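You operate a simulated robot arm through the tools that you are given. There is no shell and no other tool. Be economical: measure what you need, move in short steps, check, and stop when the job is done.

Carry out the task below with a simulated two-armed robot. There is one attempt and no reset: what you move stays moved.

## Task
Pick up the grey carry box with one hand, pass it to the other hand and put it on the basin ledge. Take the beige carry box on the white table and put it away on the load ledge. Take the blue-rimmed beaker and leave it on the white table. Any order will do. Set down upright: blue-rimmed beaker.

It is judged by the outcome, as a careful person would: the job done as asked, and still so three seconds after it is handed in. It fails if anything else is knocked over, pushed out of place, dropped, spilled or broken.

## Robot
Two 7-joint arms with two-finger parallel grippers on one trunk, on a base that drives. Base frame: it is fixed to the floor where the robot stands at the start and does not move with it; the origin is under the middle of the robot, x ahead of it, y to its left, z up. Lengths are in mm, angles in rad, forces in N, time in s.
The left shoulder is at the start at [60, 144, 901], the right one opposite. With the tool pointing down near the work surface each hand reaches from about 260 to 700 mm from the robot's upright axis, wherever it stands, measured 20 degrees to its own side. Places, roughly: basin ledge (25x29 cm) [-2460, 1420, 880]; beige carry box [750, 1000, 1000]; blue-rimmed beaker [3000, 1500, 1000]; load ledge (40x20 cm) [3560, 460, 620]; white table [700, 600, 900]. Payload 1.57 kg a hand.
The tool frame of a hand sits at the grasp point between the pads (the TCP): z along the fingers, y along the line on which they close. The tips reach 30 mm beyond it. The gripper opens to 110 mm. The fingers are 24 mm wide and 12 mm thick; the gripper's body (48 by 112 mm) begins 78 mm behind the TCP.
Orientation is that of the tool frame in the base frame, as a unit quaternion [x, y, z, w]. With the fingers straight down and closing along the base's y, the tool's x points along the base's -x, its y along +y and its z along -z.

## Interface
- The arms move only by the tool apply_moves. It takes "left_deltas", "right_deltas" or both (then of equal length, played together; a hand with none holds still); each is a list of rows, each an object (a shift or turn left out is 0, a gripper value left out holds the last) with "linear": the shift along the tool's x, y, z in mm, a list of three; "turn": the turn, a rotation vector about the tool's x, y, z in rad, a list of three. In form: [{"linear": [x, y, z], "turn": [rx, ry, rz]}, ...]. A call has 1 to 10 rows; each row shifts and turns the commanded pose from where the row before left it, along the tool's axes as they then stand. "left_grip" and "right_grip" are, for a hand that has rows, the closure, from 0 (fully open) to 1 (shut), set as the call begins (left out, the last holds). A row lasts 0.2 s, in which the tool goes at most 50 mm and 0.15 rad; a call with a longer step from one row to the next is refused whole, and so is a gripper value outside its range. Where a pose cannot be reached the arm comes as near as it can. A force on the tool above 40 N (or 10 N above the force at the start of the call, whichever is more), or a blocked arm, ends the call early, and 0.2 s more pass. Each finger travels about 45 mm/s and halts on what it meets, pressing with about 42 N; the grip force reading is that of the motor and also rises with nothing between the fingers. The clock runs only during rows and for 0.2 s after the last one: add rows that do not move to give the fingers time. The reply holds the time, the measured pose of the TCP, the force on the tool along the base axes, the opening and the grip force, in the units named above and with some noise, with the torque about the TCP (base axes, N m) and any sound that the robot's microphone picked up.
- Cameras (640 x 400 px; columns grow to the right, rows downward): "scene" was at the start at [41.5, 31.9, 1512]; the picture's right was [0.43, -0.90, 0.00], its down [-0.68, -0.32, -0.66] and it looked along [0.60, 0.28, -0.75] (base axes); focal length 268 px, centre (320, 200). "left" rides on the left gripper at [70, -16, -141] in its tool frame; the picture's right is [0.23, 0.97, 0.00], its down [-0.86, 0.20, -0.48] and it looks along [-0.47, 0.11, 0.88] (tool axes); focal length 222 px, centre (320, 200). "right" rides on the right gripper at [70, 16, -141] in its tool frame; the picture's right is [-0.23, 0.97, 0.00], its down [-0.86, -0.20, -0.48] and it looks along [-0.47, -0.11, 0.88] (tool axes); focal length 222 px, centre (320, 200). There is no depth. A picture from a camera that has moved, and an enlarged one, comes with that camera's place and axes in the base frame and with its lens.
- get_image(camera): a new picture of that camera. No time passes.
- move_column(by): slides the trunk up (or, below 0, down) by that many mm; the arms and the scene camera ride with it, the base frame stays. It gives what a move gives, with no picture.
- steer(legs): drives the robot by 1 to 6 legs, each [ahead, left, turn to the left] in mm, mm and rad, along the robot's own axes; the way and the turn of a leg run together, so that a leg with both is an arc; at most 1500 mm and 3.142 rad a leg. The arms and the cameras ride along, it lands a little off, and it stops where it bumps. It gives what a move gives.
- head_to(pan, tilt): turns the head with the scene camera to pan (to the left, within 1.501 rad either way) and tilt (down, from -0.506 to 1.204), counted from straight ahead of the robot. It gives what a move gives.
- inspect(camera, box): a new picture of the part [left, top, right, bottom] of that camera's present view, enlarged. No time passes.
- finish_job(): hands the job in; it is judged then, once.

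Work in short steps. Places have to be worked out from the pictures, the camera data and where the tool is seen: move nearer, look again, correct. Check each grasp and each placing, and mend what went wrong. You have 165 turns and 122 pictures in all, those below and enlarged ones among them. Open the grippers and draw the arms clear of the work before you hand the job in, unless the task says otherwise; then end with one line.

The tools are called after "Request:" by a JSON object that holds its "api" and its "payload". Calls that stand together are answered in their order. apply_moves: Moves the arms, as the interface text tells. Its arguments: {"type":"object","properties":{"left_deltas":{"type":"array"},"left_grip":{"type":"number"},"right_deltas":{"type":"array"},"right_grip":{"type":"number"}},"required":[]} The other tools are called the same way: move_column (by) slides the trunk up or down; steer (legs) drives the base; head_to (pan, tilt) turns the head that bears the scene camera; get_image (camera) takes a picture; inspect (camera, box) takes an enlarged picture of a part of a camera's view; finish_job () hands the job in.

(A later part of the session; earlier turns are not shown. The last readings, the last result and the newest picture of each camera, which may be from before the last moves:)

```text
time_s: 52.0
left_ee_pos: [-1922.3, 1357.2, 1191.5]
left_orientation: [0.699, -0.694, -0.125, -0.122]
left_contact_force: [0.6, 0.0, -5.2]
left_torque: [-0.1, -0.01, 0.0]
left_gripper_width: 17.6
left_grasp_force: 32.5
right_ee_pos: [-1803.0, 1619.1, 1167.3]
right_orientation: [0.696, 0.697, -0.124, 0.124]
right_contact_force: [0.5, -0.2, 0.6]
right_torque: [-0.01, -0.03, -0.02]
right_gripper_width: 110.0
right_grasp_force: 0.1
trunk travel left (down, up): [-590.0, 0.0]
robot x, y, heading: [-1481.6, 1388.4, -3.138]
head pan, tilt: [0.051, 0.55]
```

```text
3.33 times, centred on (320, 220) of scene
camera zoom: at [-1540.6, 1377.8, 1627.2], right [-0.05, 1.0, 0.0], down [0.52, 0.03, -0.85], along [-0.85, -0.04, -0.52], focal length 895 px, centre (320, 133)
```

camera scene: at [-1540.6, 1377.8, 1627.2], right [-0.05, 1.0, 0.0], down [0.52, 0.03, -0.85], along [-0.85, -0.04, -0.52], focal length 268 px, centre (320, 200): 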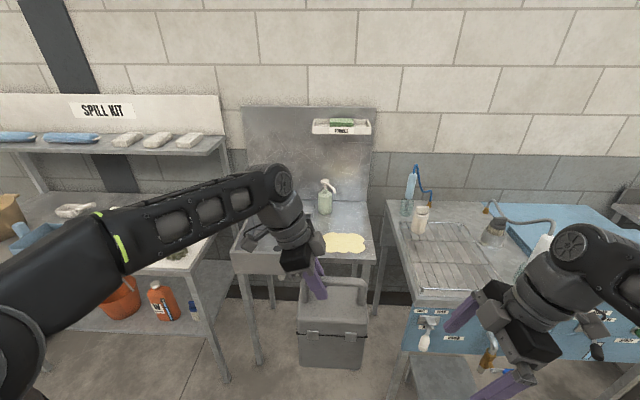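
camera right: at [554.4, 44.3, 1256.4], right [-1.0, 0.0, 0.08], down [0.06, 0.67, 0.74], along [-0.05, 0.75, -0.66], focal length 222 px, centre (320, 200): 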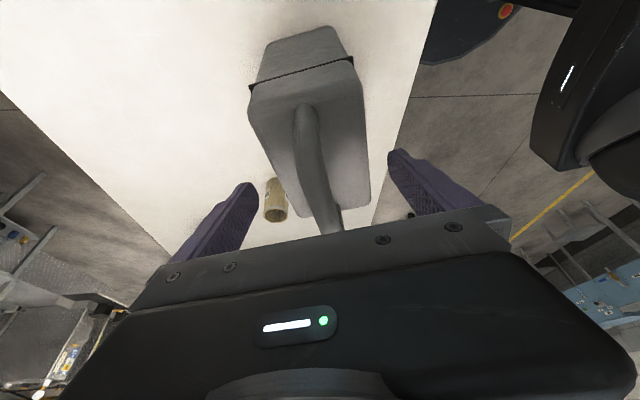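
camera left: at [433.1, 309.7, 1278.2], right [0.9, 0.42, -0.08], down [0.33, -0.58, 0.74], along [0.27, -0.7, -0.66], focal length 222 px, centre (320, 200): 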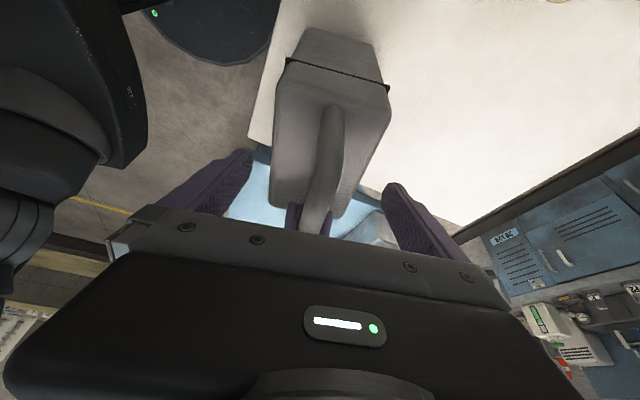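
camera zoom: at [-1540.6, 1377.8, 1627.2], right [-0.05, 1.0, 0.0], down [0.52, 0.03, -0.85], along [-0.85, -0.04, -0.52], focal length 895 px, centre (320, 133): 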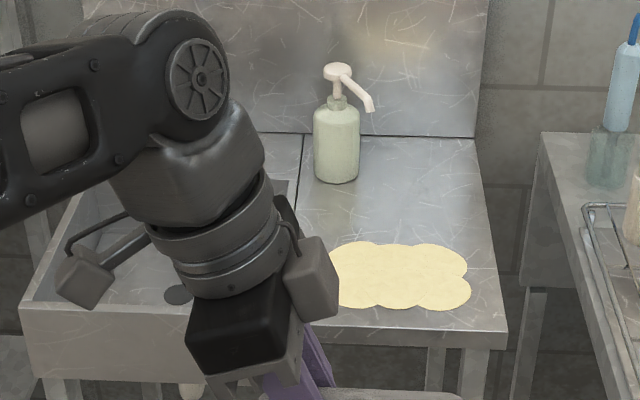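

The free strip between cloth and soap is about 137 mm deep; I target the box centre at about (-2542,1472), bar along y. The bench blocks standing square, so I approach angled: robot at ≈(-2000,1230), heading ≈2.55. First the turn and sideways leg.

Request:
{"api": "steer", "payload": {"legs": [[0, 0, -0.593], [0, 419, 0], [200, 0, 0]]}}

Request:
{"api": "head_to", "payload": {"pan": -0.1, "tilt": 0.7}}

Request:
{"api": "get_image", "payload": {"camera": "scene"}}

```text
time_s: 57.5
left_ee_pos: [-2265.3, 1361.9, 1190.9]
left_orientation: [-0.471, 0.865, 0.084, 0.154]
left_contact_force: [0.8, 0.1, -4.8]
left_torque: [-0.1, 0.08, -0.06]
left_gripper_width: 17.6
left_grasp_force: 32.3
right_ee_pos: [-2021.0, 1515.0, 1166.3]
right_orientation: [0.866, 0.468, -0.155, 0.082]
right_contact_force: [-0.7, 0.3, 0.5]
right_torque: [-0.01, -0.02, 0.01]
right_gripper_width: 109.9
right_grasp_force: 0.0
trunk travel left (down, up): [-590.0, 0.0]
robot x, y, heading: [-1879.2, 1146.7, 2.565]
head pan, tilt: [0.051, 0.55]
```

```text
time_s: 58.2
left_ee_pos: [-2264.1, 1360.5, 1191.4]
left_orientation: [-0.47, 0.865, 0.084, 0.153]
left_contact_force: [0.0, -0.7, -4.4]
left_torque: [-0.11, 0.06, 0.01]
left_gripper_width: 17.7
left_grasp_force: 32.6
right_ee_pos: [-2020.7, 1514.8, 1167.1]
right_orientation: [0.866, 0.469, -0.155, 0.084]
right_contact_force: [-0.7, 0.1, -0.8]
right_torque: [-0.02, -0.01, -0.04]
right_gripper_width: 110.1
right_grasp_force: 0.1
trunk travel left (down, up): [-590.0, 0.0]
robot x, y, heading: [-1882.5, 1140.7, 2.569]
head pan, tilt: [-0.099, 0.7]
```

```text
92 pictures are left
camera scene: at [-1920.7, 1176.9, 1614.1], right [0.63, 0.78, 0.0], down [0.5, -0.4, -0.77], along [-0.6, 0.48, -0.64], focal length 268 px, centre (320, 200)
```

scene: 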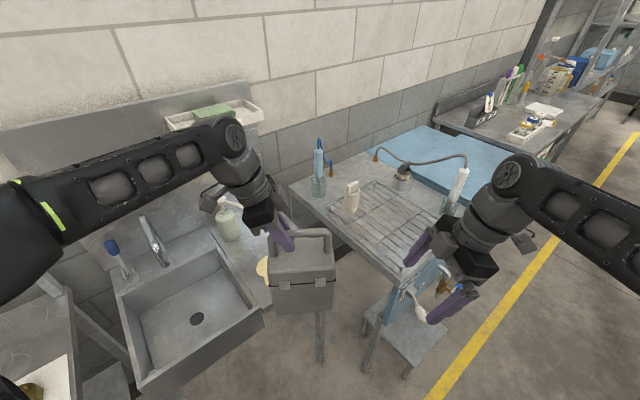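

Now forward 140 mm to the standing place; the box bottom (z≈943) is above the ledge.

Request:
{"api": "steer", "payload": {"legs": [[140, 0, 0]]}}

Request:
{"api": "apply_moves", "payload": {"left_deltas": [{"turn": [-0.05, 0, -0.138]}, {"turn": [-0.05, 0, -0.138]}, {"turn": [-0.05, 0, -0.138]}, {"turn": [-0.05, 0, -0.138]}, {}]}}

Request:
{"api": "get_image", "payload": {"camera": "scene"}}

```text
time_s: 59.5
left_ee_pos: [-2387.2, 1439.8, 1190.1]
left_orientation: [-0.471, 0.865, 0.083, 0.154]
left_contact_force: [-0.9, 1.9, -4.4]
left_torque: [-0.13, 0.06, -0.01]
left_gripper_width: 17.5
left_grasp_force: 32.3
right_ee_pos: [-2142.2, 1593.5, 1167.0]
right_orientation: [0.866, 0.468, -0.154, 0.083]
right_contact_force: [-0.2, -0.4, 0.7]
right_torque: [-0.02, -0.02, 0.05]
right_gripper_width: 110.3
right_grasp_force: 0.0
trunk travel left (down, up): [-590.0, 0.0]
robot x, y, heading: [-1997.1, 1218.6, 2.567]
head pan, tilt: [-0.099, 0.7]
```

```text
time_s: 60.7
left_ee_pos: [-2385.9, 1439.5, 1189.9]
left_orientation: [0.701, -0.692, -0.125, -0.122]
left_contact_force: [-0.4, 0.3, -4.1]
left_torque: [-0.15, 0.0, 0.0]
left_gripper_width: 17.6
left_grasp_force: 32.0
right_ee_pos: [-2142.2, 1593.3, 1167.3]
right_orientation: [0.866, 0.469, -0.154, 0.083]
right_contact_force: [-0.4, -0.9, 0.1]
right_torque: [0.01, 0.0, 0.01]
right_gripper_width: 110.0
right_grasp_force: 0.0
trunk travel left (down, up): [-590.0, 0.0]
robot x, y, heading: [-2000.1, 1223.6, 2.563]
head pan, tilt: [-0.099, 0.7]
```

```text
91 pictures are left
camera scene: at [-2041.3, 1255.4, 1614.0], right [0.63, 0.78, 0.0], down [0.5, -0.4, -0.76], along [-0.6, 0.48, -0.64], focal length 268 px, centre (320, 200)
```

scene: 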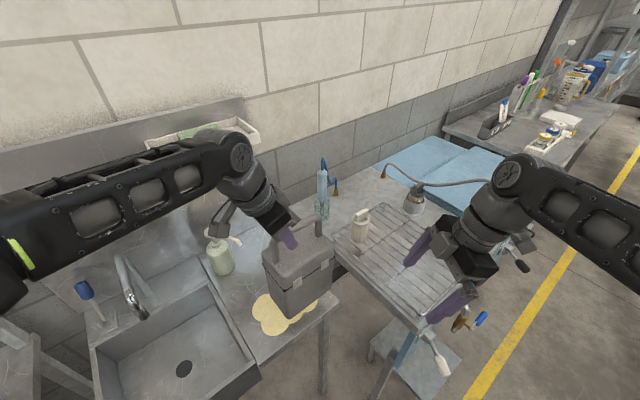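

Box is now square with the wall. Move it back over the strip: 156 mm towards the wall, easing down 20 mm.

Request:
{"api": "apply_moves", "payload": {"left_deltas": [{"linear": [1, 30, 4]}, {"linear": [1, 40, 5]}, {"linear": [1, 40, 5]}, {"linear": [1, 30, 5]}, {"linear": [0, 16, 2]}, {}]}}

Request:
{"api": "inspect", "payload": {"camera": "scene", "box": [180, 180, 380, 330]}}

Request:
{"api": "get_image", "payload": {"camera": "left"}}

```text
time_s: 62.1
left_ee_pos: [-2540.1, 1440.8, 1171.0]
left_orientation: [0.701, -0.691, -0.124, -0.122]
left_contact_force: [2.2, 0.8, -3.0]
left_torque: [0.02, -0.16, 0.09]
left_gripper_width: 17.7
left_grasp_force: 32.9
right_ee_pos: [-2141.0, 1592.3, 1167.2]
right_orientation: [0.866, 0.468, -0.155, 0.082]
right_contact_force: [0.8, -0.2, 1.1]
right_torque: [0.0, 0.01, -0.01]
right_gripper_width: 110.1
right_grasp_force: 0.1
trunk travel left (down, up): [-590.0, 0.0]
robot x, y, heading: [-1998.7, 1219.0, 2.566]
head pan, tilt: [-0.099, 0.7]
```

```text
2.67 times, centred on (280, 255) of scene
camera zoom: at [-2040.7, 1255.7, 1614.0], right [0.63, 0.78, 0.0], down [0.5, -0.4, -0.76], along [-0.6, 0.48, -0.64], focal length 716 px, centre (427, 53)
```

zoom: 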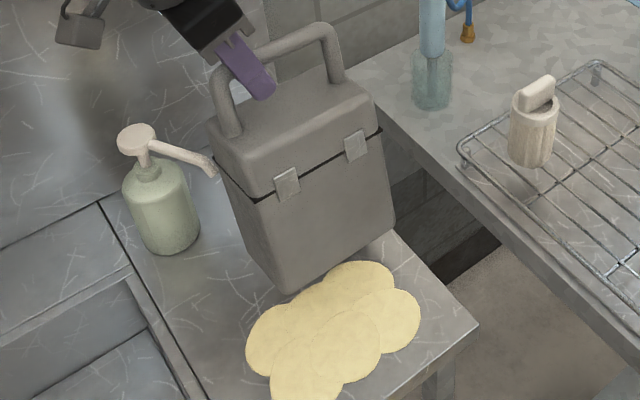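

```text
89 pictures are left
camera left: at [-2524.2, 1326.7, 1278.7], right [-0.97, -0.23, -0.08], down [-0.21, 0.64, 0.74], along [-0.12, 0.74, -0.66], focal length 222 px, centre (320, 200)
```

left: 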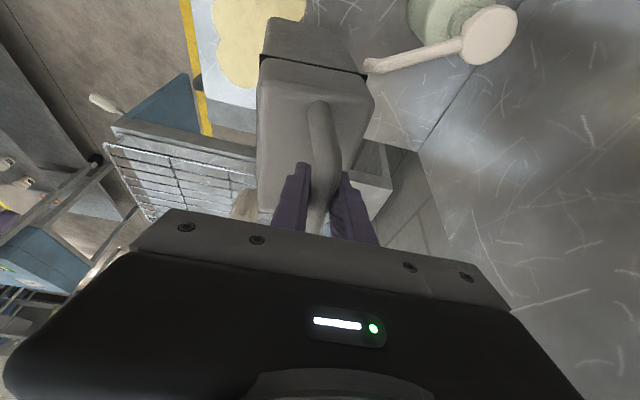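

The reading shows light contact: the soap pump's nozzle tip touches the box's left side. I shift the box 9 mm to the right (+y), away from it.

Request:
{"api": "apply_moves", "payload": {"left_deltas": [{"linear": [-8.5, 0, 3]}, {}]}}

Request:
{"api": "get_image", "payload": {"camera": "left"}}

Request:
{"api": "inspect", "payload": {"camera": "scene", "box": [180, 180, 380, 330]}}

```text
time_s: 62.7
left_ee_pos: [-2542.6, 1449.6, 1170.8]
left_orientation: [0.7, -0.692, -0.124, -0.122]
left_contact_force: [0.5, -1.0, -5.6]
left_torque: [-0.16, 0.14, 0.0]
left_gripper_width: 17.7
left_grasp_force: 32.1
right_ee_pos: [-2142.2, 1592.9, 1167.8]
right_orientation: [0.866, 0.469, -0.154, 0.083]
right_contact_force: [-0.2, -0.5, 0.0]
right_torque: [0.0, 0.01, -0.01]
right_gripper_width: 110.2
right_grasp_force: 0.1
trunk travel left (down, up): [-590.0, 0.0]
robot x, y, heading: [-2003.3, 1220.3, 2.571]
head pan, tilt: [-0.099, 0.7]
```

```text
88 pictures are left
camera left: at [-2525.6, 1335.5, 1278.9], right [-0.97, -0.23, -0.08], down [-0.21, 0.64, 0.74], along [-0.12, 0.74, -0.66], focal length 222 px, centre (320, 200)
```

left: 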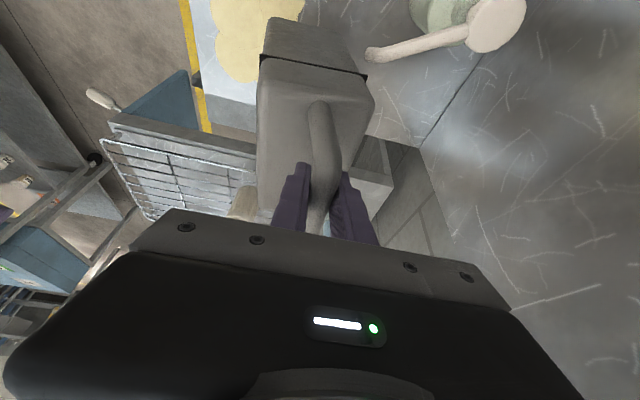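

```text
2.67 times, centred on (280, 255) of scene
camera zoom: at [-2041.2, 1255.0, 1614.0], right [0.63, 0.78, 0.0], down [0.5, -0.4, -0.76], along [-0.6, 0.48, -0.64], focal length 716 px, centre (427, 53)
```

zoom: 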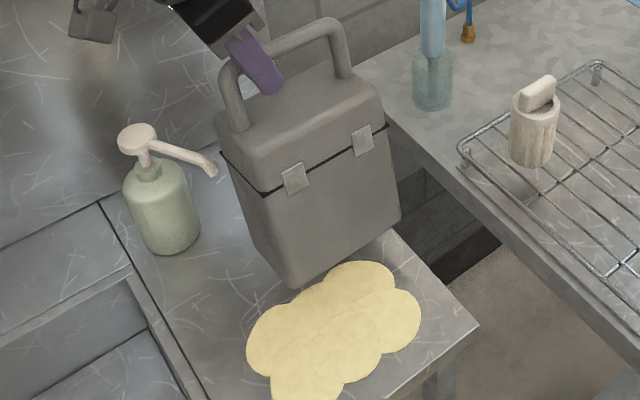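

Contact is gone and the soap stands unmoved, but the nozzle brush pitched the box about the bar (bottom ≈7° toward me). I rotate the hand about the bar axis to bring the box upright, then check.

Request:
{"api": "apply_moves", "payload": {"left_deltas": [{"turn": [-0.056, 0, 0.021]}, {"turn": [-0.056, 0, 0.021]}, {}]}}

Request:
{"api": "inspect", "payload": {"camera": "scene", "box": [180, 180, 380, 330]}}

```text
time_s: 63.5
left_ee_pos: [-2543.0, 1449.2, 1170.3]
left_orientation: [-0.692, 0.698, 0.166, 0.081]
left_contact_force: [-0.1, -0.2, -5.2]
left_torque: [-0.16, 0.03, -0.05]
left_gripper_width: 17.5
left_grasp_force: 32.6
right_ee_pos: [-2141.2, 1592.6, 1168.5]
right_orientation: [0.866, 0.468, -0.154, 0.081]
right_contact_force: [0.3, -0.2, 0.2]
right_torque: [0.0, 0.01, -0.02]
right_gripper_width: 110.0
right_grasp_force: 0.2
trunk travel left (down, up): [-590.0, 0.0]
robot x, y, heading: [-2001.3, 1220.5, 2.558]
head pan, tilt: [-0.099, 0.7]
```

```text
2.67 times, centred on (280, 255) of scene
camera zoom: at [-2041.4, 1255.4, 1614.0], right [0.63, 0.78, 0.0], down [0.5, -0.4, -0.76], along [-0.6, 0.48, -0.64], focal length 716 px, centre (427, 53)
```

zoom: 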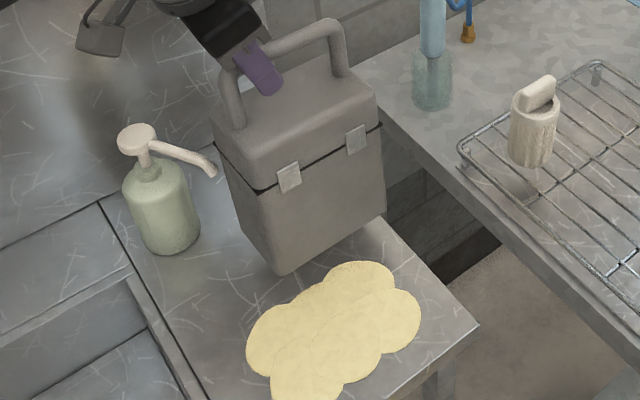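

Box is upright now: front edge ≈-2495, y 1409–1551, just behind the cloth. I nudge 7 mm farther back and lower 34 mm.

Request:
{"api": "apply_moves", "payload": {"left_deltas": [{"linear": [0.3, 7, 0.8]}, {"linear": [3.9, -1.3, 10.6]}, {"linear": [3.9, -1.3, 10.6]}, {"linear": [3.9, -1.3, 10.6]}, {}]}}

```text
time_s: 64.7
left_ee_pos: [-2546.9, 1447.1, 1135.0]
left_orientation: [-0.692, 0.698, 0.164, 0.081]
left_contact_force: [0.2, 0.6, -4.7]
left_torque: [-0.15, 0.02, -0.01]
left_gripper_width: 17.5
left_grasp_force: 32.0
right_ee_pos: [-2140.9, 1591.9, 1166.8]
right_orientation: [0.866, 0.469, -0.154, 0.082]
right_contact_force: [0.6, -0.8, -1.1]
right_torque: [-0.02, -0.02, 0.03]
right_gripper_width: 110.0
right_grasp_force: 0.0
trunk travel left (down, up): [-590.0, 0.0]
robot x, y, heading: [-2000.1, 1221.5, 2.567]
head pan, tilt: [-0.099, 0.7]
```

Bottom should be ~8 mm above the ledge. Lower in small steps watching the force.

Request:
{"api": "apply_moves", "payload": {"left_deltas": [{"linear": [1, -0.3, 2.8]}, {"linear": [1, -0.3, 2.8]}, {}]}}

Request:
{"api": "inspect", "payload": {"camera": "scene", "box": [180, 180, 380, 330]}}

```text
time_s: 65.5
left_ee_pos: [-2548.1, 1448.2, 1130.4]
left_orientation: [-0.692, 0.698, 0.167, 0.08]
left_contact_force: [1.0, -1.7, 5.9]
left_torque: [0.51, 0.24, -0.05]
left_gripper_width: 17.4
left_grasp_force: 32.4
right_ee_pos: [-2142.1, 1591.8, 1170.3]
right_orientation: [0.866, 0.469, -0.154, 0.082]
right_contact_force: [-0.3, 0.1, 0.1]
right_torque: [-0.02, -0.03, -0.01]
right_gripper_width: 110.0
right_grasp_force: 0.0
trunk travel left (down, up): [-590.0, 0.0]
robot x, y, heading: [-2000.4, 1221.6, 2.568]
head pan, tilt: [-0.099, 0.7]
```

```text
2.67 times, centred on (280, 255) of scene
camera zoom: at [-2040.2, 1254.5, 1614.3], right [0.63, 0.78, 0.0], down [0.5, -0.4, -0.77], along [-0.6, 0.48, -0.64], focal length 716 px, centre (427, 53)
```

zoom: 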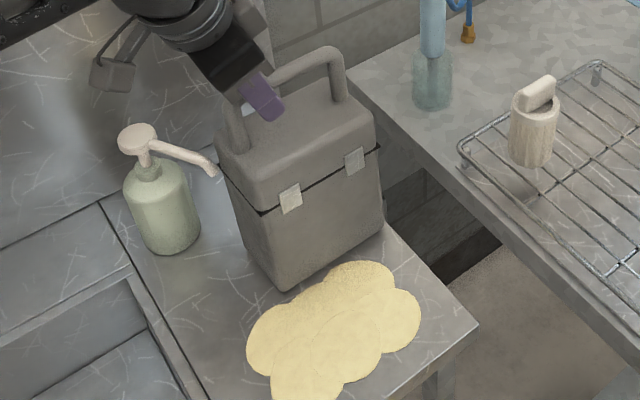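

The box touches at its right side; its right edge is nearly flush with the ledge edge. I lift 4 mm, shift 4 mm left, and lower again.

Request:
{"api": "apply_moves", "payload": {"left_deltas": [{"linear": [-1.4, 0.4, -4]}, {"linear": [4, 0, -1.4]}, {"linear": [1.2, -0.3, 3.3]}, {"linear": [1.2, -0.3, 3.3]}, {}]}}

```text
time_s: 66.7
left_ee_pos: [-2547.6, 1444.8, 1128.9]
left_orientation: [-0.691, 0.698, 0.168, 0.08]
left_contact_force: [3.6, -6.6, 20.1]
left_torque: [0.87, 0.04, -0.12]
left_gripper_width: 17.6
left_grasp_force: 32.3
right_ee_pos: [-2138.8, 1591.5, 1168.7]
right_orientation: [0.866, 0.469, -0.155, 0.081]
right_contact_force: [-0.2, -1.2, 0.0]
right_torque: [0.02, 0.02, 0.02]
right_gripper_width: 110.1
right_grasp_force: 0.1
trunk travel left (down, up): [-590.0, 0.0]
robot x, y, heading: [-1999.4, 1219.4, 2.57]
head pan, tilt: [-0.099, 0.7]
```

Firmly seated (20 N). Ease up 1 mm and open the left gripper.

Request:
{"api": "apply_moves", "payload": {"left_deltas": [{"linear": [-0.4, 0.1, -1.1]}, {}]}}

Request:
{"api": "apply_moves", "payload": {"left_deltas": [{}, {}, {}, {}, {}, {}, {}], "left_grip": 0}}

Request:
{"api": "get_image", "payload": {"camera": "scene"}}

Request:
{"api": "get_image", "payload": {"camera": "left"}}

```text
time_s: 67.3
left_ee_pos: [-2547.7, 1443.0, 1130.1]
left_orientation: [-0.692, 0.697, 0.167, 0.08]
left_contact_force: [3.0, -4.9, 16.4]
left_torque: [0.84, 0.05, -0.11]
left_gripper_width: 18.0
left_grasp_force: 32.5
right_ee_pos: [-2140.4, 1591.6, 1169.2]
right_orientation: [0.866, 0.468, -0.155, 0.081]
right_contact_force: [0.6, 0.0, -1.0]
right_torque: [-0.02, -0.02, -0.01]
right_gripper_width: 110.1
right_grasp_force: 0.1
trunk travel left (down, up): [-590.0, 0.0]
robot x, y, heading: [-2001.8, 1221.3, 2.56]
head pan, tilt: [-0.099, 0.7]
```

```text
time_s: 68.9
left_ee_pos: [-2548.3, 1445.2, 1129.5]
left_orientation: [-0.692, 0.698, 0.166, 0.082]
left_contact_force: [0.4, 0.0, 0.2]
left_torque: [0.01, 0.03, 0.01]
left_gripper_width: 109.8
left_grasp_force: 0.1
right_ee_pos: [-2140.3, 1593.1, 1168.8]
right_orientation: [0.865, 0.47, -0.154, 0.083]
right_contact_force: [-0.8, 0.6, 0.8]
right_torque: [-0.02, 0.01, -0.01]
right_gripper_width: 110.2
right_grasp_force: 0.1
trunk travel left (down, up): [-590.0, 0.0]
robot x, y, heading: [-2001.6, 1222.3, 2.567]
head pan, tilt: [-0.099, 0.7]
```

```text
84 pictures are left
camera scene: at [-2040.9, 1255.2, 1614.1], right [0.63, 0.78, 0.0], down [0.5, -0.4, -0.76], along [-0.6, 0.48, -0.64], focal length 268 px, centre (320, 200)
```

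scene: 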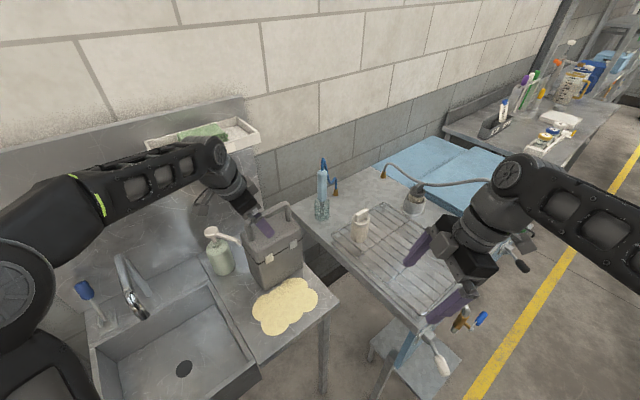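

```text
83 pictures are left
camera left: at [-2519.6, 1331.2, 1234.1], right [-0.97, -0.23, 0.04], down [-0.12, 0.64, 0.76], along [-0.2, 0.74, -0.65], focal length 222 px, centre (320, 200)
```

left: 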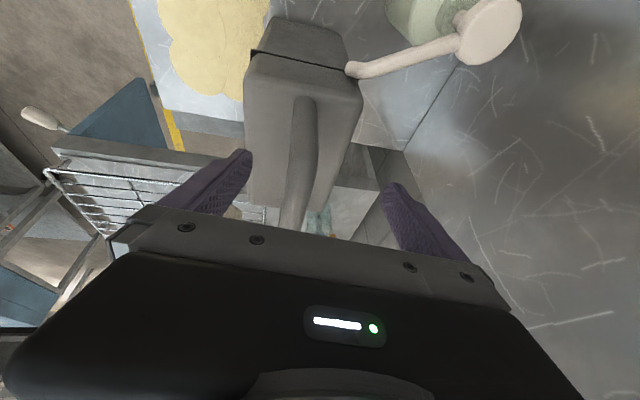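

The grey box stands on the ledge, soap and cloth undisturbed. I raise the left hand straight up off the handle, then back away.

Request:
{"api": "apply_moves", "payload": {"left_deltas": [{"linear": [-5, 1.8, -14]}, {"linear": [-5, 1.8, -14]}, {"linear": [-5, 1.8, -14]}, {"linear": [-5, 1.8, -14]}, {"linear": [-5, 1.8, -14]}]}}

Request:
{"api": "inspect", "payload": {"camera": "scene", "box": [180, 180, 380, 330]}}

```text
time_s: 70.1
left_ee_pos: [-2547.7, 1443.9, 1202.0]
left_orientation: [-0.692, 0.698, 0.165, 0.081]
left_contact_force: [0.4, 0.1, -0.3]
left_torque: [0.0, 0.0, -0.01]
left_gripper_width: 110.0
left_grasp_force: 0.0
right_ee_pos: [-2140.9, 1593.1, 1168.0]
right_orientation: [0.866, 0.469, -0.154, 0.083]
right_contact_force: [-0.8, -0.5, 0.0]
right_torque: [0.02, -0.04, -0.02]
right_gripper_width: 110.1
right_grasp_force: 0.1
trunk travel left (down, up): [-590.0, 0.0]
robot x, y, heading: [-1997.7, 1219.8, 2.566]
head pan, tilt: [-0.099, 0.7]
```

```text
2.67 times, centred on (280, 255) of scene
camera zoom: at [-2040.8, 1255.3, 1614.0], right [0.63, 0.78, 0.0], down [0.5, -0.4, -0.76], along [-0.6, 0.48, -0.64], focal length 716 px, centre (427, 53)
```

zoom: 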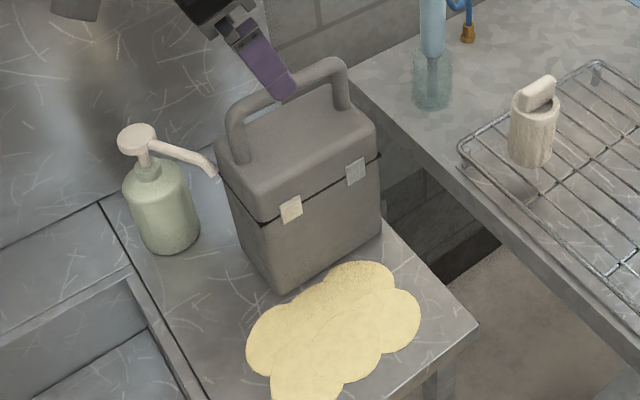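

Box placed well. I back off 400 mm, then turn back toward the white table (heading ≈0) and drive toward the beige box.

Request:
{"api": "steer", "payload": {"legs": [[-400, 0, 0], [0, 0, -2.567], [1300, -100, 0]]}}

Request:
{"api": "head_to", "payload": {"pan": 0.0, "tilt": 0.6}}

Request:
{"api": "get_image", "payload": {"camera": "scene"}}

```text
time_s: 84.6
left_ee_pos: [189.7, 1013.9, 1201.5]
left_orientation: [0.473, 0.862, -0.031, 0.181]
left_contact_force: [0.2, 0.6, 0.3]
left_torque: [0.03, -0.02, 0.02]
left_gripper_width: 109.8
left_grasp_force: 0.2
right_ee_pos: [-70.3, 669.2, 1167.7]
right_orientation: [-0.695, 0.697, 0.123, 0.125]
right_contact_force: [-0.2, 0.0, -0.1]
right_torque: [-0.03, 0.02, 0.01]
right_gripper_width: 110.1
right_grasp_force: 0.0
trunk travel left (down, up): [-590.0, 0.0]
robot x, y, heading: [-390.7, 905.9, -0.004]
head pan, tilt: [-0.099, 0.7]
```

```text
time_s: 85.3
left_ee_pos: [189.5, 1015.3, 1201.7]
left_orientation: [0.473, 0.862, -0.031, 0.182]
left_contact_force: [0.4, 0.6, 0.2]
left_torque: [0.01, 0.03, -0.01]
left_gripper_width: 110.0
left_grasp_force: 0.0
right_ee_pos: [-71.5, 669.2, 1167.7]
right_orientation: [-0.696, 0.697, 0.123, 0.125]
right_contact_force: [-0.1, -0.4, 0.8]
right_torque: [0.04, 0.02, 0.03]
right_gripper_width: 110.2
right_grasp_force: 0.0
trunk travel left (down, up): [-590.0, 0.0]
robot x, y, heading: [-391.4, 908.3, -0.003]
head pan, tilt: [0.0, 0.6]
```

```text
81 pictures are left
camera scene: at [-333.4, 902.8, 1622.7], right [0.0, -1.0, 0.0], down [-0.57, 0.0, -0.82], along [0.82, 0.0, -0.57], focal length 268 px, centre (320, 200)
```

scene: 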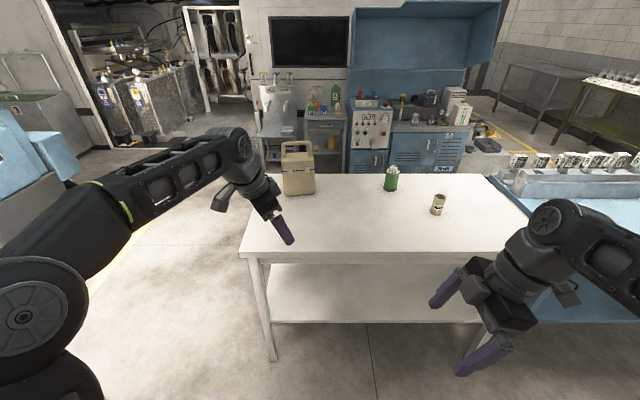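

Beige box is at about (770,1000), too far from the table's front; I'll approach from the table's left side. Zoom to see the handle orientation and the region beyond.

Request:
{"api": "inspect", "payload": {"camera": "scene", "box": [240, 120, 400, 220]}}

Request:
{"api": "inspect", "payload": {"camera": "scene", "box": [60, 30, 300, 180]}}

```text
4.00 times, centred on (320, 170) of scene
camera zoom: at [-333.4, 902.8, 1622.7], right [0.0, -1.0, 0.0], down [-0.57, 0.0, -0.82], along [0.82, 0.0, -0.57], focal length 1074 px, centre (320, 320)
```

zoom: 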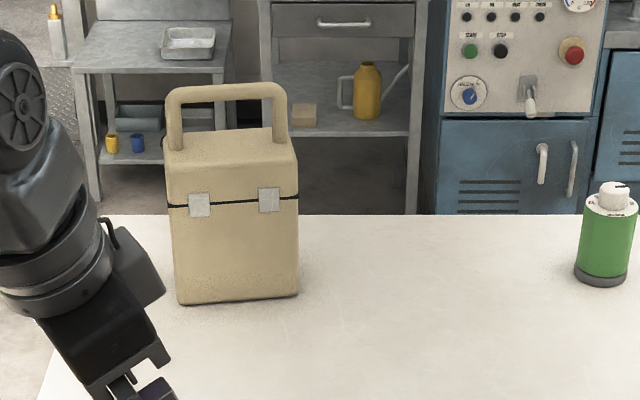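

```text
2.67 times, centred on (180, 105) of scene
camera zoom: at [-333.4, 902.8, 1622.7], right [0.0, -1.0, 0.0], down [-0.57, 0.0, -0.82], along [0.82, 0.0, -0.57], focal length 716 px, centre (693, 453)
```

zoom: 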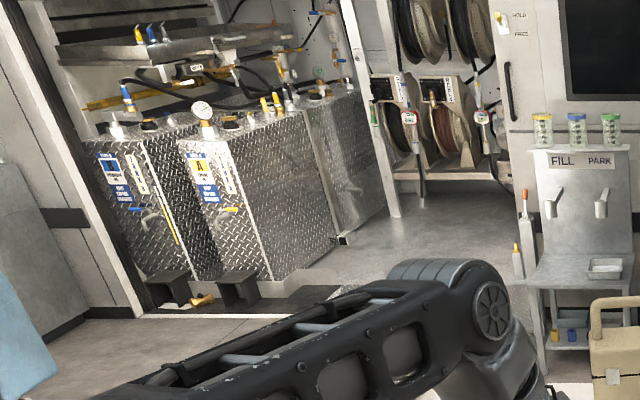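

Blue-rimmed beaker is visible on the FILL/PARK station at ~(3000,1420). Beige box centre ≈(795,1006), bar along y with ~7° yaw. I turn both hands back to default yaw (tilted 20° with fingers pointing forward-down), for approaching from the table's left side.

Request:
{"api": "apply_moves", "payload": {"left_deltas": [{"turn": [0.056, 0, -0.021]}, {"turn": [0.056, 0, -0.021]}, {"turn": [-0.0476, 0, -0.1316]}, {"turn": [-0.0476, 0, -0.1316]}, {"turn": [-0.0476, 0, -0.1316]}, {"turn": [-0.0476, 0, -0.1316]}, {"turn": [-0.0476, 0, -0.1316]}, {"turn": [-0.0476, 0, -0.1316]}, {"turn": [-0.0476, 0, -0.1316]}, {}], "right_deltas": [{"turn": [0.0489, 0, 0.1342]}, {"turn": [0.0489, 0, 0.1342]}, {"turn": [0.0489, 0, 0.1342]}, {"turn": [0.0489, 0, 0.1342]}, {"turn": [0.0489, 0, 0.1342]}, {"turn": [0.0489, 0, 0.1342]}, {"turn": [0.0489, 0, 0.1342]}, {"turn": [0.0489, 0, 0.1342]}, {"turn": [0.0489, 0, 0.1342]}, {"turn": [0.0489, 0, 0.1342]}]}}

Request:
{"api": "apply_moves", "payload": {"left_deltas": [{"linear": [40, 0, -15]}, {"linear": [40, 0, -15]}, {"linear": [40, 0, -15]}, {"linear": [40, 15, -15]}, {"linear": [40, 15, -15]}, {"linear": [30, 15, -10]}], "right_deltas": [{"turn": [0.0489, 0, 0.1342]}, {}, {}, {}, {}, {}]}}

```text
time_s: 87.5
left_ee_pos: [189.4, 1015.3, 1201.1]
left_orientation: [0.0, 0.985, -0.002, 0.173]
left_contact_force: [-1.1, 0.1, 0.5]
left_torque: [-0.01, 0.01, -0.02]
left_gripper_width: 110.0
left_grasp_force: 0.1
right_ee_pos: [-72.2, 668.6, 1167.8]
right_orientation: [-0.067, 0.982, 0.014, 0.175]
right_contact_force: [0.7, 0.2, -0.2]
right_torque: [-0.01, -0.02, 0.0]
right_gripper_width: 110.0
right_grasp_force: 0.1
trunk travel left (down, up): [-590.0, 0.0]
robot x, y, heading: [-392.3, 909.5, -0.001]
head pan, tilt: [0.0, 0.6]
```

```text
time_s: 88.9
left_ee_pos: [-57.9, 1063.6, 1201.2]
left_orientation: [0.001, 0.985, -0.001, 0.174]
left_contact_force: [0.2, 1.1, -0.3]
left_torque: [-0.02, -0.03, 0.03]
left_gripper_width: 110.0
left_grasp_force: 0.1
right_ee_pos: [-74.0, 667.8, 1166.9]
right_orientation: [0.003, 0.985, 0.001, 0.175]
right_contact_force: [0.3, 0.2, -0.1]
right_torque: [-0.02, 0.0, 0.02]
right_gripper_width: 110.0
right_grasp_force: 0.0
trunk travel left (down, up): [-590.0, 0.0]
robot x, y, heading: [-395.8, 905.1, 0.0]
head pan, tilt: [0.0, 0.6]
```

Both hands are now in default yaw. Drive around the table's left end: forward 350, left 680, forward 950, then turn to face -y.

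Request:
{"api": "steer", "payload": {"legs": [[350, 0, 0], [0, 680, 0], [950, 0, 0], [0, 0, -1.5708]]}}

Request:
{"api": "head_to", "payload": {"pan": -0.1, "tilt": 0.75}}

Request:
{"api": "get_image", "payload": {"camera": "scene"}}

```text
time_s: 102.9
left_ee_pos: [1087.8, 1206.6, 1200.9]
left_orientation: [0.704, 0.688, -0.125, 0.119]
left_contact_force: [-0.2, -1.1, -0.1]
left_torque: [-0.03, 0.0, 0.01]
left_gripper_width: 110.0
left_grasp_force: 0.0
right_ee_pos: [694.9, 1230.6, 1167.6]
right_orientation: [0.704, 0.689, -0.123, 0.123]
right_contact_force: [-1.2, 0.6, -0.5]
right_torque: [0.02, -0.02, -0.03]
right_gripper_width: 110.1
right_grasp_force: 0.0
trunk travel left (down, up): [-590.0, 0.0]
robot x, y, heading: [939.5, 1542.8, -1.588]
head pan, tilt: [0.0, 0.6]
```

```text
time_s: 103.6
left_ee_pos: [1090.6, 1207.2, 1201.6]
left_orientation: [0.703, 0.689, -0.126, 0.121]
left_contact_force: [0.6, 0.7, 0.1]
left_torque: [-0.03, -0.01, -0.02]
left_gripper_width: 110.3
left_grasp_force: 0.0
right_ee_pos: [694.6, 1229.2, 1167.4]
right_orientation: [0.705, 0.688, -0.125, 0.123]
right_contact_force: [0.3, -0.5, -1.2]
right_torque: [0.01, 0.02, 0.01]
right_gripper_width: 110.2
right_grasp_force: 0.0
trunk travel left (down, up): [-590.0, 0.0]
robot x, y, heading: [934.8, 1546.2, -1.593]
head pan, tilt: [-0.099, 0.75]
```

```text
78 pictures are left
camera scene: at [928.5, 1491.8, 1609.9], right [-0.99, 0.12, 0.0], down [0.08, 0.68, -0.73], along [-0.09, -0.73, -0.68], focal length 268 px, centre (320, 200)
```

scene: 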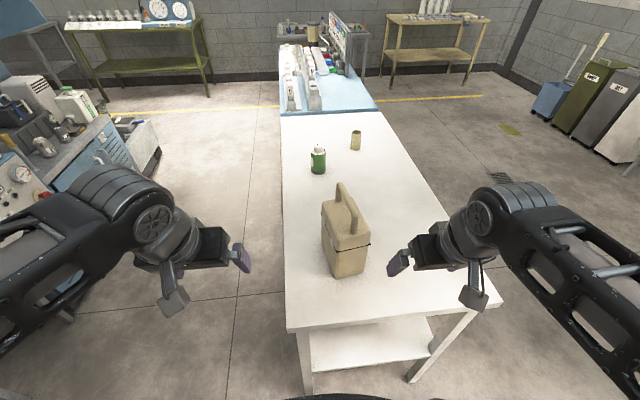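

Good view of the beige box with its bar pointing away from me. Zoom for measurement.

Request:
{"api": "inspect", "payload": {"camera": "scene", "box": [270, 170, 430, 290]}}

```text
3.33 times, centred on (350, 230) of scene
camera zoom: at [928.5, 1491.8, 1609.9], right [-0.99, 0.12, 0.0], down [0.08, 0.68, -0.73], along [-0.09, -0.73, -0.68], focal length 895 px, centre (220, 100)
```

zoom: 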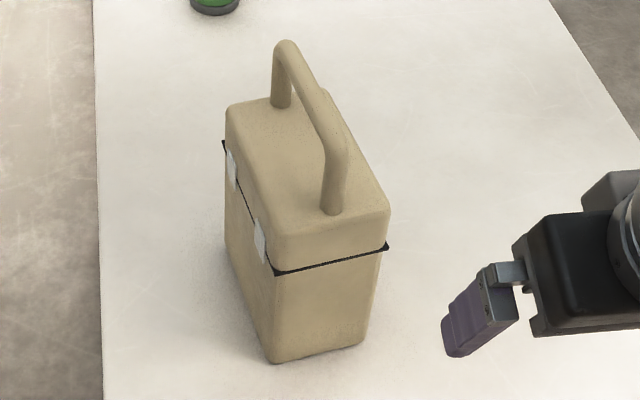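

Bar centre ≈(800,1004), direction ≈9–10° off my heading. Turn left 0.17 and shift right 105 mm to line up with the right hand.

Request:
{"api": "steer", "payload": {"legs": [[0, 0, 0.17], [24, -105, 0]]}}

Request:
{"api": "inspect", "payload": {"camera": "scene", "box": [270, 170, 430, 290]}}

```text
time_s: 105.4
left_ee_pos: [1045.0, 1198.0, 1202.0]
left_orientation: [0.643, 0.746, -0.114, 0.131]
left_contact_force: [-0.2, -0.3, -0.9]
left_torque: [0.01, -0.03, -0.01]
left_gripper_width: 109.8
left_grasp_force: 0.1
right_ee_pos: [653.7, 1155.6, 1168.2]
right_orientation: [0.643, 0.745, -0.112, 0.133]
right_contact_force: [-0.8, -0.9, -0.1]
right_torque: [0.01, -0.05, 0.02]
right_gripper_width: 109.8
right_grasp_force: 0.1
trunk travel left (down, up): [-590.0, 0.0]
robot x, y, heading: [840.6, 1507.8, -1.42]
head pan, tilt: [-0.099, 0.75]
```

```text
3.33 times, centred on (350, 230) of scene
camera zoom: at [838.9, 1452.1, 1609.8], right [-1.0, -0.05, 0.0], down [-0.03, 0.68, -0.73], along [0.04, -0.73, -0.68], focal length 895 px, centre (220, 100)
```

zoom: 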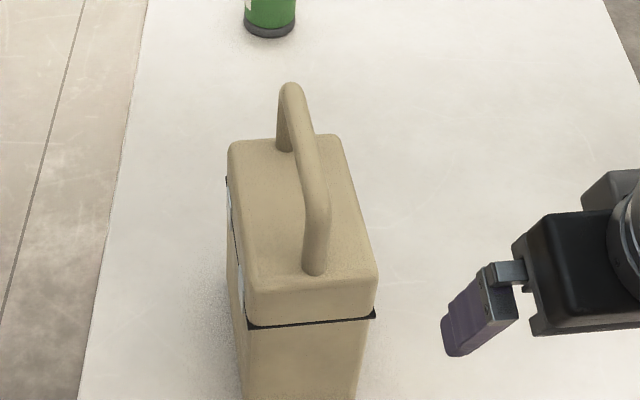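

Bar centre ≈(802,1001), aligned with the hand's yaw. Raise the right hand, then move over the bar.

Request:
{"api": "apply_moves", "payload": {"right_deltas": [{"linear": [-12.6, 0, -34.8]}, {"linear": [-33, 25, 12]}, {"linear": [-33, 25, 12]}, {"linear": [-33, 25, 12]}, {"linear": [-33, 25, 12]}, {"linear": [-33, 25, 12]}, {}]}}

Request:
{"api": "get_image", "payload": {"camera": "right"}}

Request:
{"api": "inspect", "payload": {"camera": "scene", "box": [270, 170, 430, 290]}}

```text
time_s: 107.0
left_ee_pos: [1046.1, 1199.9, 1201.5]
left_orientation: [0.643, 0.746, -0.115, 0.131]
left_contact_force: [0.3, 0.2, 0.4]
left_torque: [0.02, -0.03, 0.02]
left_gripper_width: 110.0
left_grasp_force: 0.1
right_ee_pos: [800.9, 999.4, 1209.2]
right_orientation: [0.643, 0.745, -0.113, 0.134]
right_contact_force: [-0.6, 0.0, 0.0]
right_torque: [-0.02, 0.02, -0.01]
right_gripper_width: 109.9
right_grasp_force: 0.0
trunk travel left (down, up): [-590.0, 0.0]
robot x, y, heading: [840.3, 1508.1, -1.427]
head pan, tilt: [-0.099, 0.75]
```

```text
75 pictures are left
camera right: at [800.4, 1114.7, 1318.8], right [0.99, -0.07, 0.08], down [-0.11, -0.66, 0.74], along [0.0, -0.75, -0.66], focal length 222 px, centre (320, 200)
```

right: 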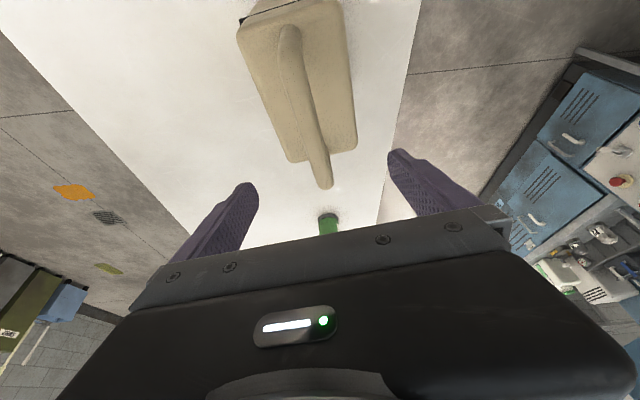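

```text
3.33 times, centred on (350, 230) of scene
camera zoom: at [840.1, 1453.8, 1609.9], right [-1.0, -0.05, 0.0], down [-0.03, 0.68, -0.73], along [0.04, -0.73, -0.68], focal length 895 px, centre (220, 100)
```

zoom: 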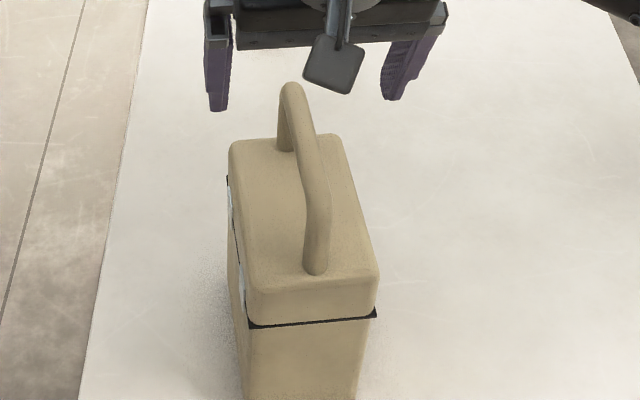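

Centred over the bar. Descend 61 mm straight down and look.

Request:
{"api": "apply_moves", "payload": {"right_deltas": [{"linear": [7, 0, 19.1]}, {"linear": [7, 0, 19.1]}, {"linear": [7, 0, 19.1]}, {}]}}

Request:
{"api": "inspect", "payload": {"camera": "scene", "box": [270, 170, 430, 290]}}

```text
time_s: 108.0
left_ee_pos: [1047.0, 1200.0, 1202.2]
left_orientation: [0.643, 0.746, -0.115, 0.13]
left_contact_force: [-0.4, 0.8, -0.1]
left_torque: [0.02, -0.01, 0.03]
left_gripper_width: 110.0
left_grasp_force: 0.0
right_ee_pos: [804.6, 1000.0, 1145.0]
right_orientation: [0.644, 0.745, -0.113, 0.133]
right_contact_force: [-0.6, 0.4, -0.4]
right_torque: [0.0, 0.0, -0.01]
right_gripper_width: 109.8
right_grasp_force: 0.0
trunk travel left (down, up): [-590.0, 0.0]
robot x, y, heading: [837.5, 1505.7, -1.421]
head pan, tilt: [-0.099, 0.75]
```

```text
3.33 times, centred on (350, 230) of scene
camera zoom: at [840.7, 1452.9, 1609.8], right [-1.0, -0.05, 0.0], down [-0.03, 0.68, -0.73], along [0.04, -0.73, -0.68], focal length 895 px, centre (220, 100)
```

zoom: 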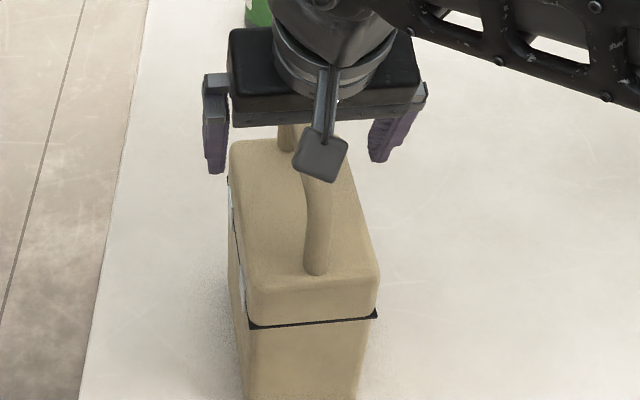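

Fingers straddle the bar. Close and lift.

Request:
{"api": "apply_moves", "payload": {"right_deltas": [{}, {}, {}, {}, {}, {}, {}, {}], "right_grip": 1}}

Request:
{"api": "apply_moves", "payload": {"right_deltas": [{"linear": [-3.4, 0, -9.4]}, {"linear": [-3.4, 0, -9.4]}, {"linear": [-3.4, 0, -9.4]}, {"linear": [-3.4, 0, -9.4]}, {}]}}

Request:
{"api": "get_image", "payload": {"camera": "scene"}}

```text
time_s: 109.8
left_ee_pos: [1046.7, 1199.9, 1202.8]
left_orientation: [0.643, 0.746, -0.115, 0.131]
left_contact_force: [0.3, 1.3, -0.1]
left_torque: [-0.02, -0.02, 0.02]
left_gripper_width: 110.1
left_grasp_force: 0.1
right_ee_pos: [803.2, 997.2, 1145.7]
right_orientation: [0.644, 0.745, -0.113, 0.132]
right_contact_force: [-1.5, 1.4, 0.5]
right_torque: [0.14, 0.1, 0.04]
right_gripper_width: 17.7
right_grasp_force: 32.2
trunk travel left (down, up): [-590.0, 0.0]
robot x, y, heading: [840.1, 1506.8, -1.425]
head pan, tilt: [-0.099, 0.75]
```

```text
time_s: 111.0
left_ee_pos: [1045.6, 1197.4, 1201.2]
left_orientation: [0.643, 0.745, -0.115, 0.13]
left_contact_force: [0.4, 0.4, 0.7]
left_torque: [0.03, 0.01, -0.02]
left_gripper_width: 109.8
left_grasp_force: 0.1
right_ee_pos: [801.7, 998.9, 1183.7]
right_orientation: [0.643, 0.745, -0.113, 0.134]
right_contact_force: [-0.1, -0.3, -5.8]
right_torque: [-0.08, -0.01, 0.03]
right_gripper_width: 17.7
right_grasp_force: 32.4
trunk travel left (down, up): [-590.0, 0.0]
robot x, y, heading: [842.2, 1507.3, -1.424]
head pan, tilt: [-0.099, 0.75]
```

```text
72 pictures are left
camera scene: at [840.7, 1452.1, 1609.8], right [-1.0, -0.05, 0.0], down [-0.03, 0.68, -0.73], along [0.04, -0.73, -0.68], focal length 268 px, centre (320, 200)
```

scene: 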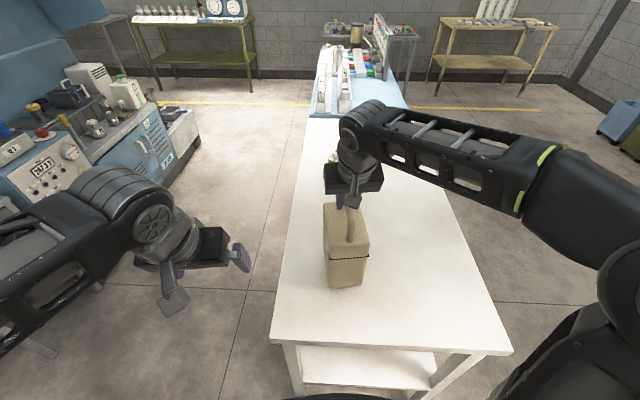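

Lifted cleanly. Back away from the table, then turn to face +x and look toward the ledge and station.

Request:
{"api": "steer", "payload": {"legs": [[-330, 0, 0], [0, 0, 1.42]]}}

Request:
{"api": "head_to", "payload": {"pan": -0.3, "tilt": 0.35}}

Request:
{"api": "get_image", "payload": {"camera": "scene"}}

```text
time_s: 116.7
left_ee_pos: [1128.5, 1990.1, 1200.8]
left_orientation: [0.0, 0.985, -0.002, 0.173]
left_contact_force: [-0.2, -0.4, 0.9]
left_torque: [0.0, 0.01, 0.02]
left_gripper_width: 110.1
left_grasp_force: 0.1
right_ee_pos: [1288.8, 1718.1, 1186.1]
right_orientation: [0.002, 0.984, 0.001, 0.175]
right_contact_force: [0.2, -0.3, -5.2]
right_torque: [0.01, -0.02, -0.02]
right_gripper_width: 17.6
right_grasp_force: 32.0
trunk travel left (down, up): [-590.0, 0.0]
robot x, y, heading: [790.5, 1834.1, -0.001]
head pan, tilt: [-0.099, 0.75]
```

```text
time_s: 117.6
left_ee_pos: [1129.3, 1989.6, 1201.3]
left_orientation: [0.0, 0.985, -0.002, 0.173]
left_contact_force: [0.2, -0.2, 0.0]
left_torque: [-0.01, 0.01, 0.02]
left_gripper_width: 109.9
left_grasp_force: 0.2
right_ee_pos: [1289.2, 1719.3, 1184.5]
right_orientation: [0.001, 0.985, 0.001, 0.174]
right_contact_force: [-1.9, -0.5, -5.3]
right_torque: [-0.01, -0.03, 0.03]
right_gripper_width: 17.8
right_grasp_force: 32.6
trunk travel left (down, up): [-590.0, 0.0]
robot x, y, heading: [790.1, 1832.4, 0.001]
head pan, tilt: [-0.3, 0.351]
```

```text
71 pictures are left
camera scene: at [852.3, 1802.4, 1645.3], right [-0.3, -0.96, 0.0], down [-0.33, 0.1, -0.94], along [0.9, -0.28, -0.34], focal length 268 px, centre (320, 200)
```

scene: 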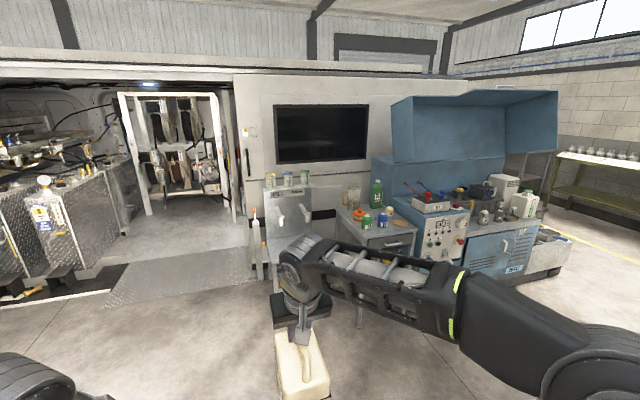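

I zoom on where the load ledge (≈px 360,195) and beaker should appear.

Request:
{"api": "inspect", "payload": {"camera": "scene", "box": [230, 150, 470, 300]}}

```text
2.67 times, centred on (350, 225) of scene
camera zoom: at [852.3, 1802.4, 1645.3], right [-0.3, -0.96, 0.0], down [-0.33, 0.1, -0.94], along [0.9, -0.28, -0.34], focal length 716 px, centre (240, 133)
```

zoom: 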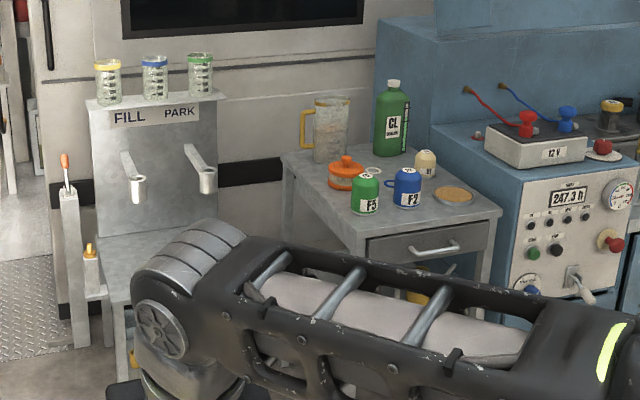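

Blue-rimmed beaker is the middle of three on the station shelf (~(3000,1413), shelf z≈1000). The ledge isn't visible from here; I drive closer to look.

Request:
{"api": "steer", "payload": {"legs": [[1250, -300, 0]]}}

Request:
{"api": "head_to", "payload": {"pan": -0.5, "tilt": 0.4}}

Request:
{"api": "get_image", "payload": {"camera": "scene"}}

```text
time_s: 124.0
left_ee_pos: [2363.5, 1698.6, 1201.5]
left_orientation: [-0.005, 0.985, -0.002, 0.173]
left_contact_force: [0.4, 0.0, -0.3]
left_torque: [-0.01, 0.0, -0.01]
left_gripper_width: 110.2
left_grasp_force: 0.1
right_ee_pos: [2527.8, 1428.4, 1184.4]
right_orientation: [-0.004, 0.985, 0.002, 0.175]
right_contact_force: [-0.4, 0.3, -5.6]
right_torque: [-0.03, -0.07, -0.01]
right_gripper_width: 17.7
right_grasp_force: 32.1
trunk travel left (down, up): [-590.0, 0.0]
robot x, y, heading: [2028.7, 1534.9, 0.012]
head pan, tilt: [-0.3, 0.351]
```

```text
time_s: 124.7
left_ee_pos: [2362.5, 1698.4, 1201.5]
left_orientation: [-0.006, 0.985, -0.001, 0.173]
left_contact_force: [0.3, -0.8, 1.1]
left_torque: [0.0, 0.01, -0.01]
left_gripper_width: 110.0
left_grasp_force: 0.0
right_ee_pos: [2526.7, 1428.5, 1184.9]
right_orientation: [-0.004, 0.985, 0.001, 0.174]
right_contact_force: [-0.2, -0.3, -5.0]
right_torque: [-0.01, -0.08, 0.02]
right_gripper_width: 17.6
right_grasp_force: 32.5
trunk travel left (down, up): [-590.0, 0.0]
robot x, y, heading: [2028.9, 1533.6, 0.012]
head pan, tilt: [-0.499, 0.4]
```

```text
69 pictures are left
camera scene: at [2081.5, 1491.0, 1640.9], right [-0.47, -0.88, 0.0], down [-0.34, 0.18, -0.92], along [0.81, -0.43, -0.39], focal length 268 px, centre (320, 200)
```

scene: 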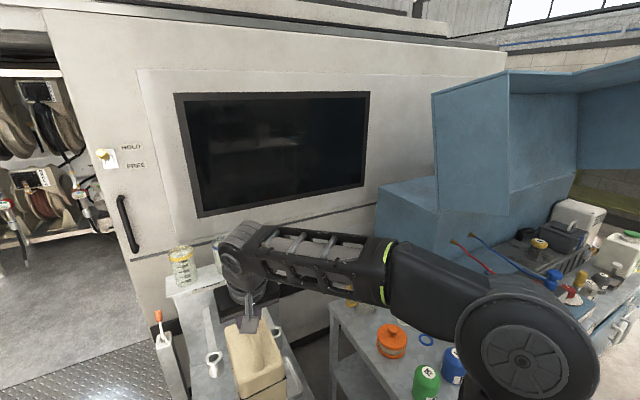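

The ledge lies behind this wall (a booth with an open side at left and a door with HOLD/FREE latch). I look left toward the opening before moving.

Request:
{"api": "head_to", "payload": {"pan": 0.45, "tilt": 0.35}}

Request:
{"api": "get_image", "payload": {"camera": "scene"}}

```text
time_s: 125.9
left_ee_pos: [2362.0, 1698.6, 1202.6]
left_orientation: [-0.005, 0.985, -0.001, 0.174]
left_contact_force: [-0.3, 0.1, 0.7]
left_torque: [-0.02, -0.01, -0.01]
left_gripper_width: 109.8
left_grasp_force: 0.0
right_ee_pos: [2526.1, 1429.4, 1184.0]
right_orientation: [-0.004, 0.985, 0.001, 0.175]
right_contact_force: [-0.6, -0.1, -5.9]
right_torque: [-0.01, -0.02, -0.01]
right_gripper_width: 17.6
right_grasp_force: 31.8
trunk travel left (down, up): [-590.0, 0.0]
robot x, y, heading: [2025.0, 1534.0, 0.019]
head pan, tilt: [0.45, 0.351]
```

```text
68 pictures are left
camera scene: at [2083.0, 1575.7, 1645.4], right [0.45, -0.9, 0.0], down [-0.31, -0.15, -0.94], along [0.84, 0.42, -0.34], focal length 268 px, centre (320, 200)
```

scene: 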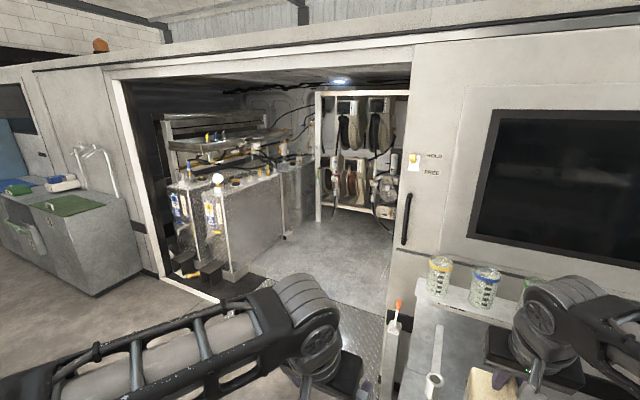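

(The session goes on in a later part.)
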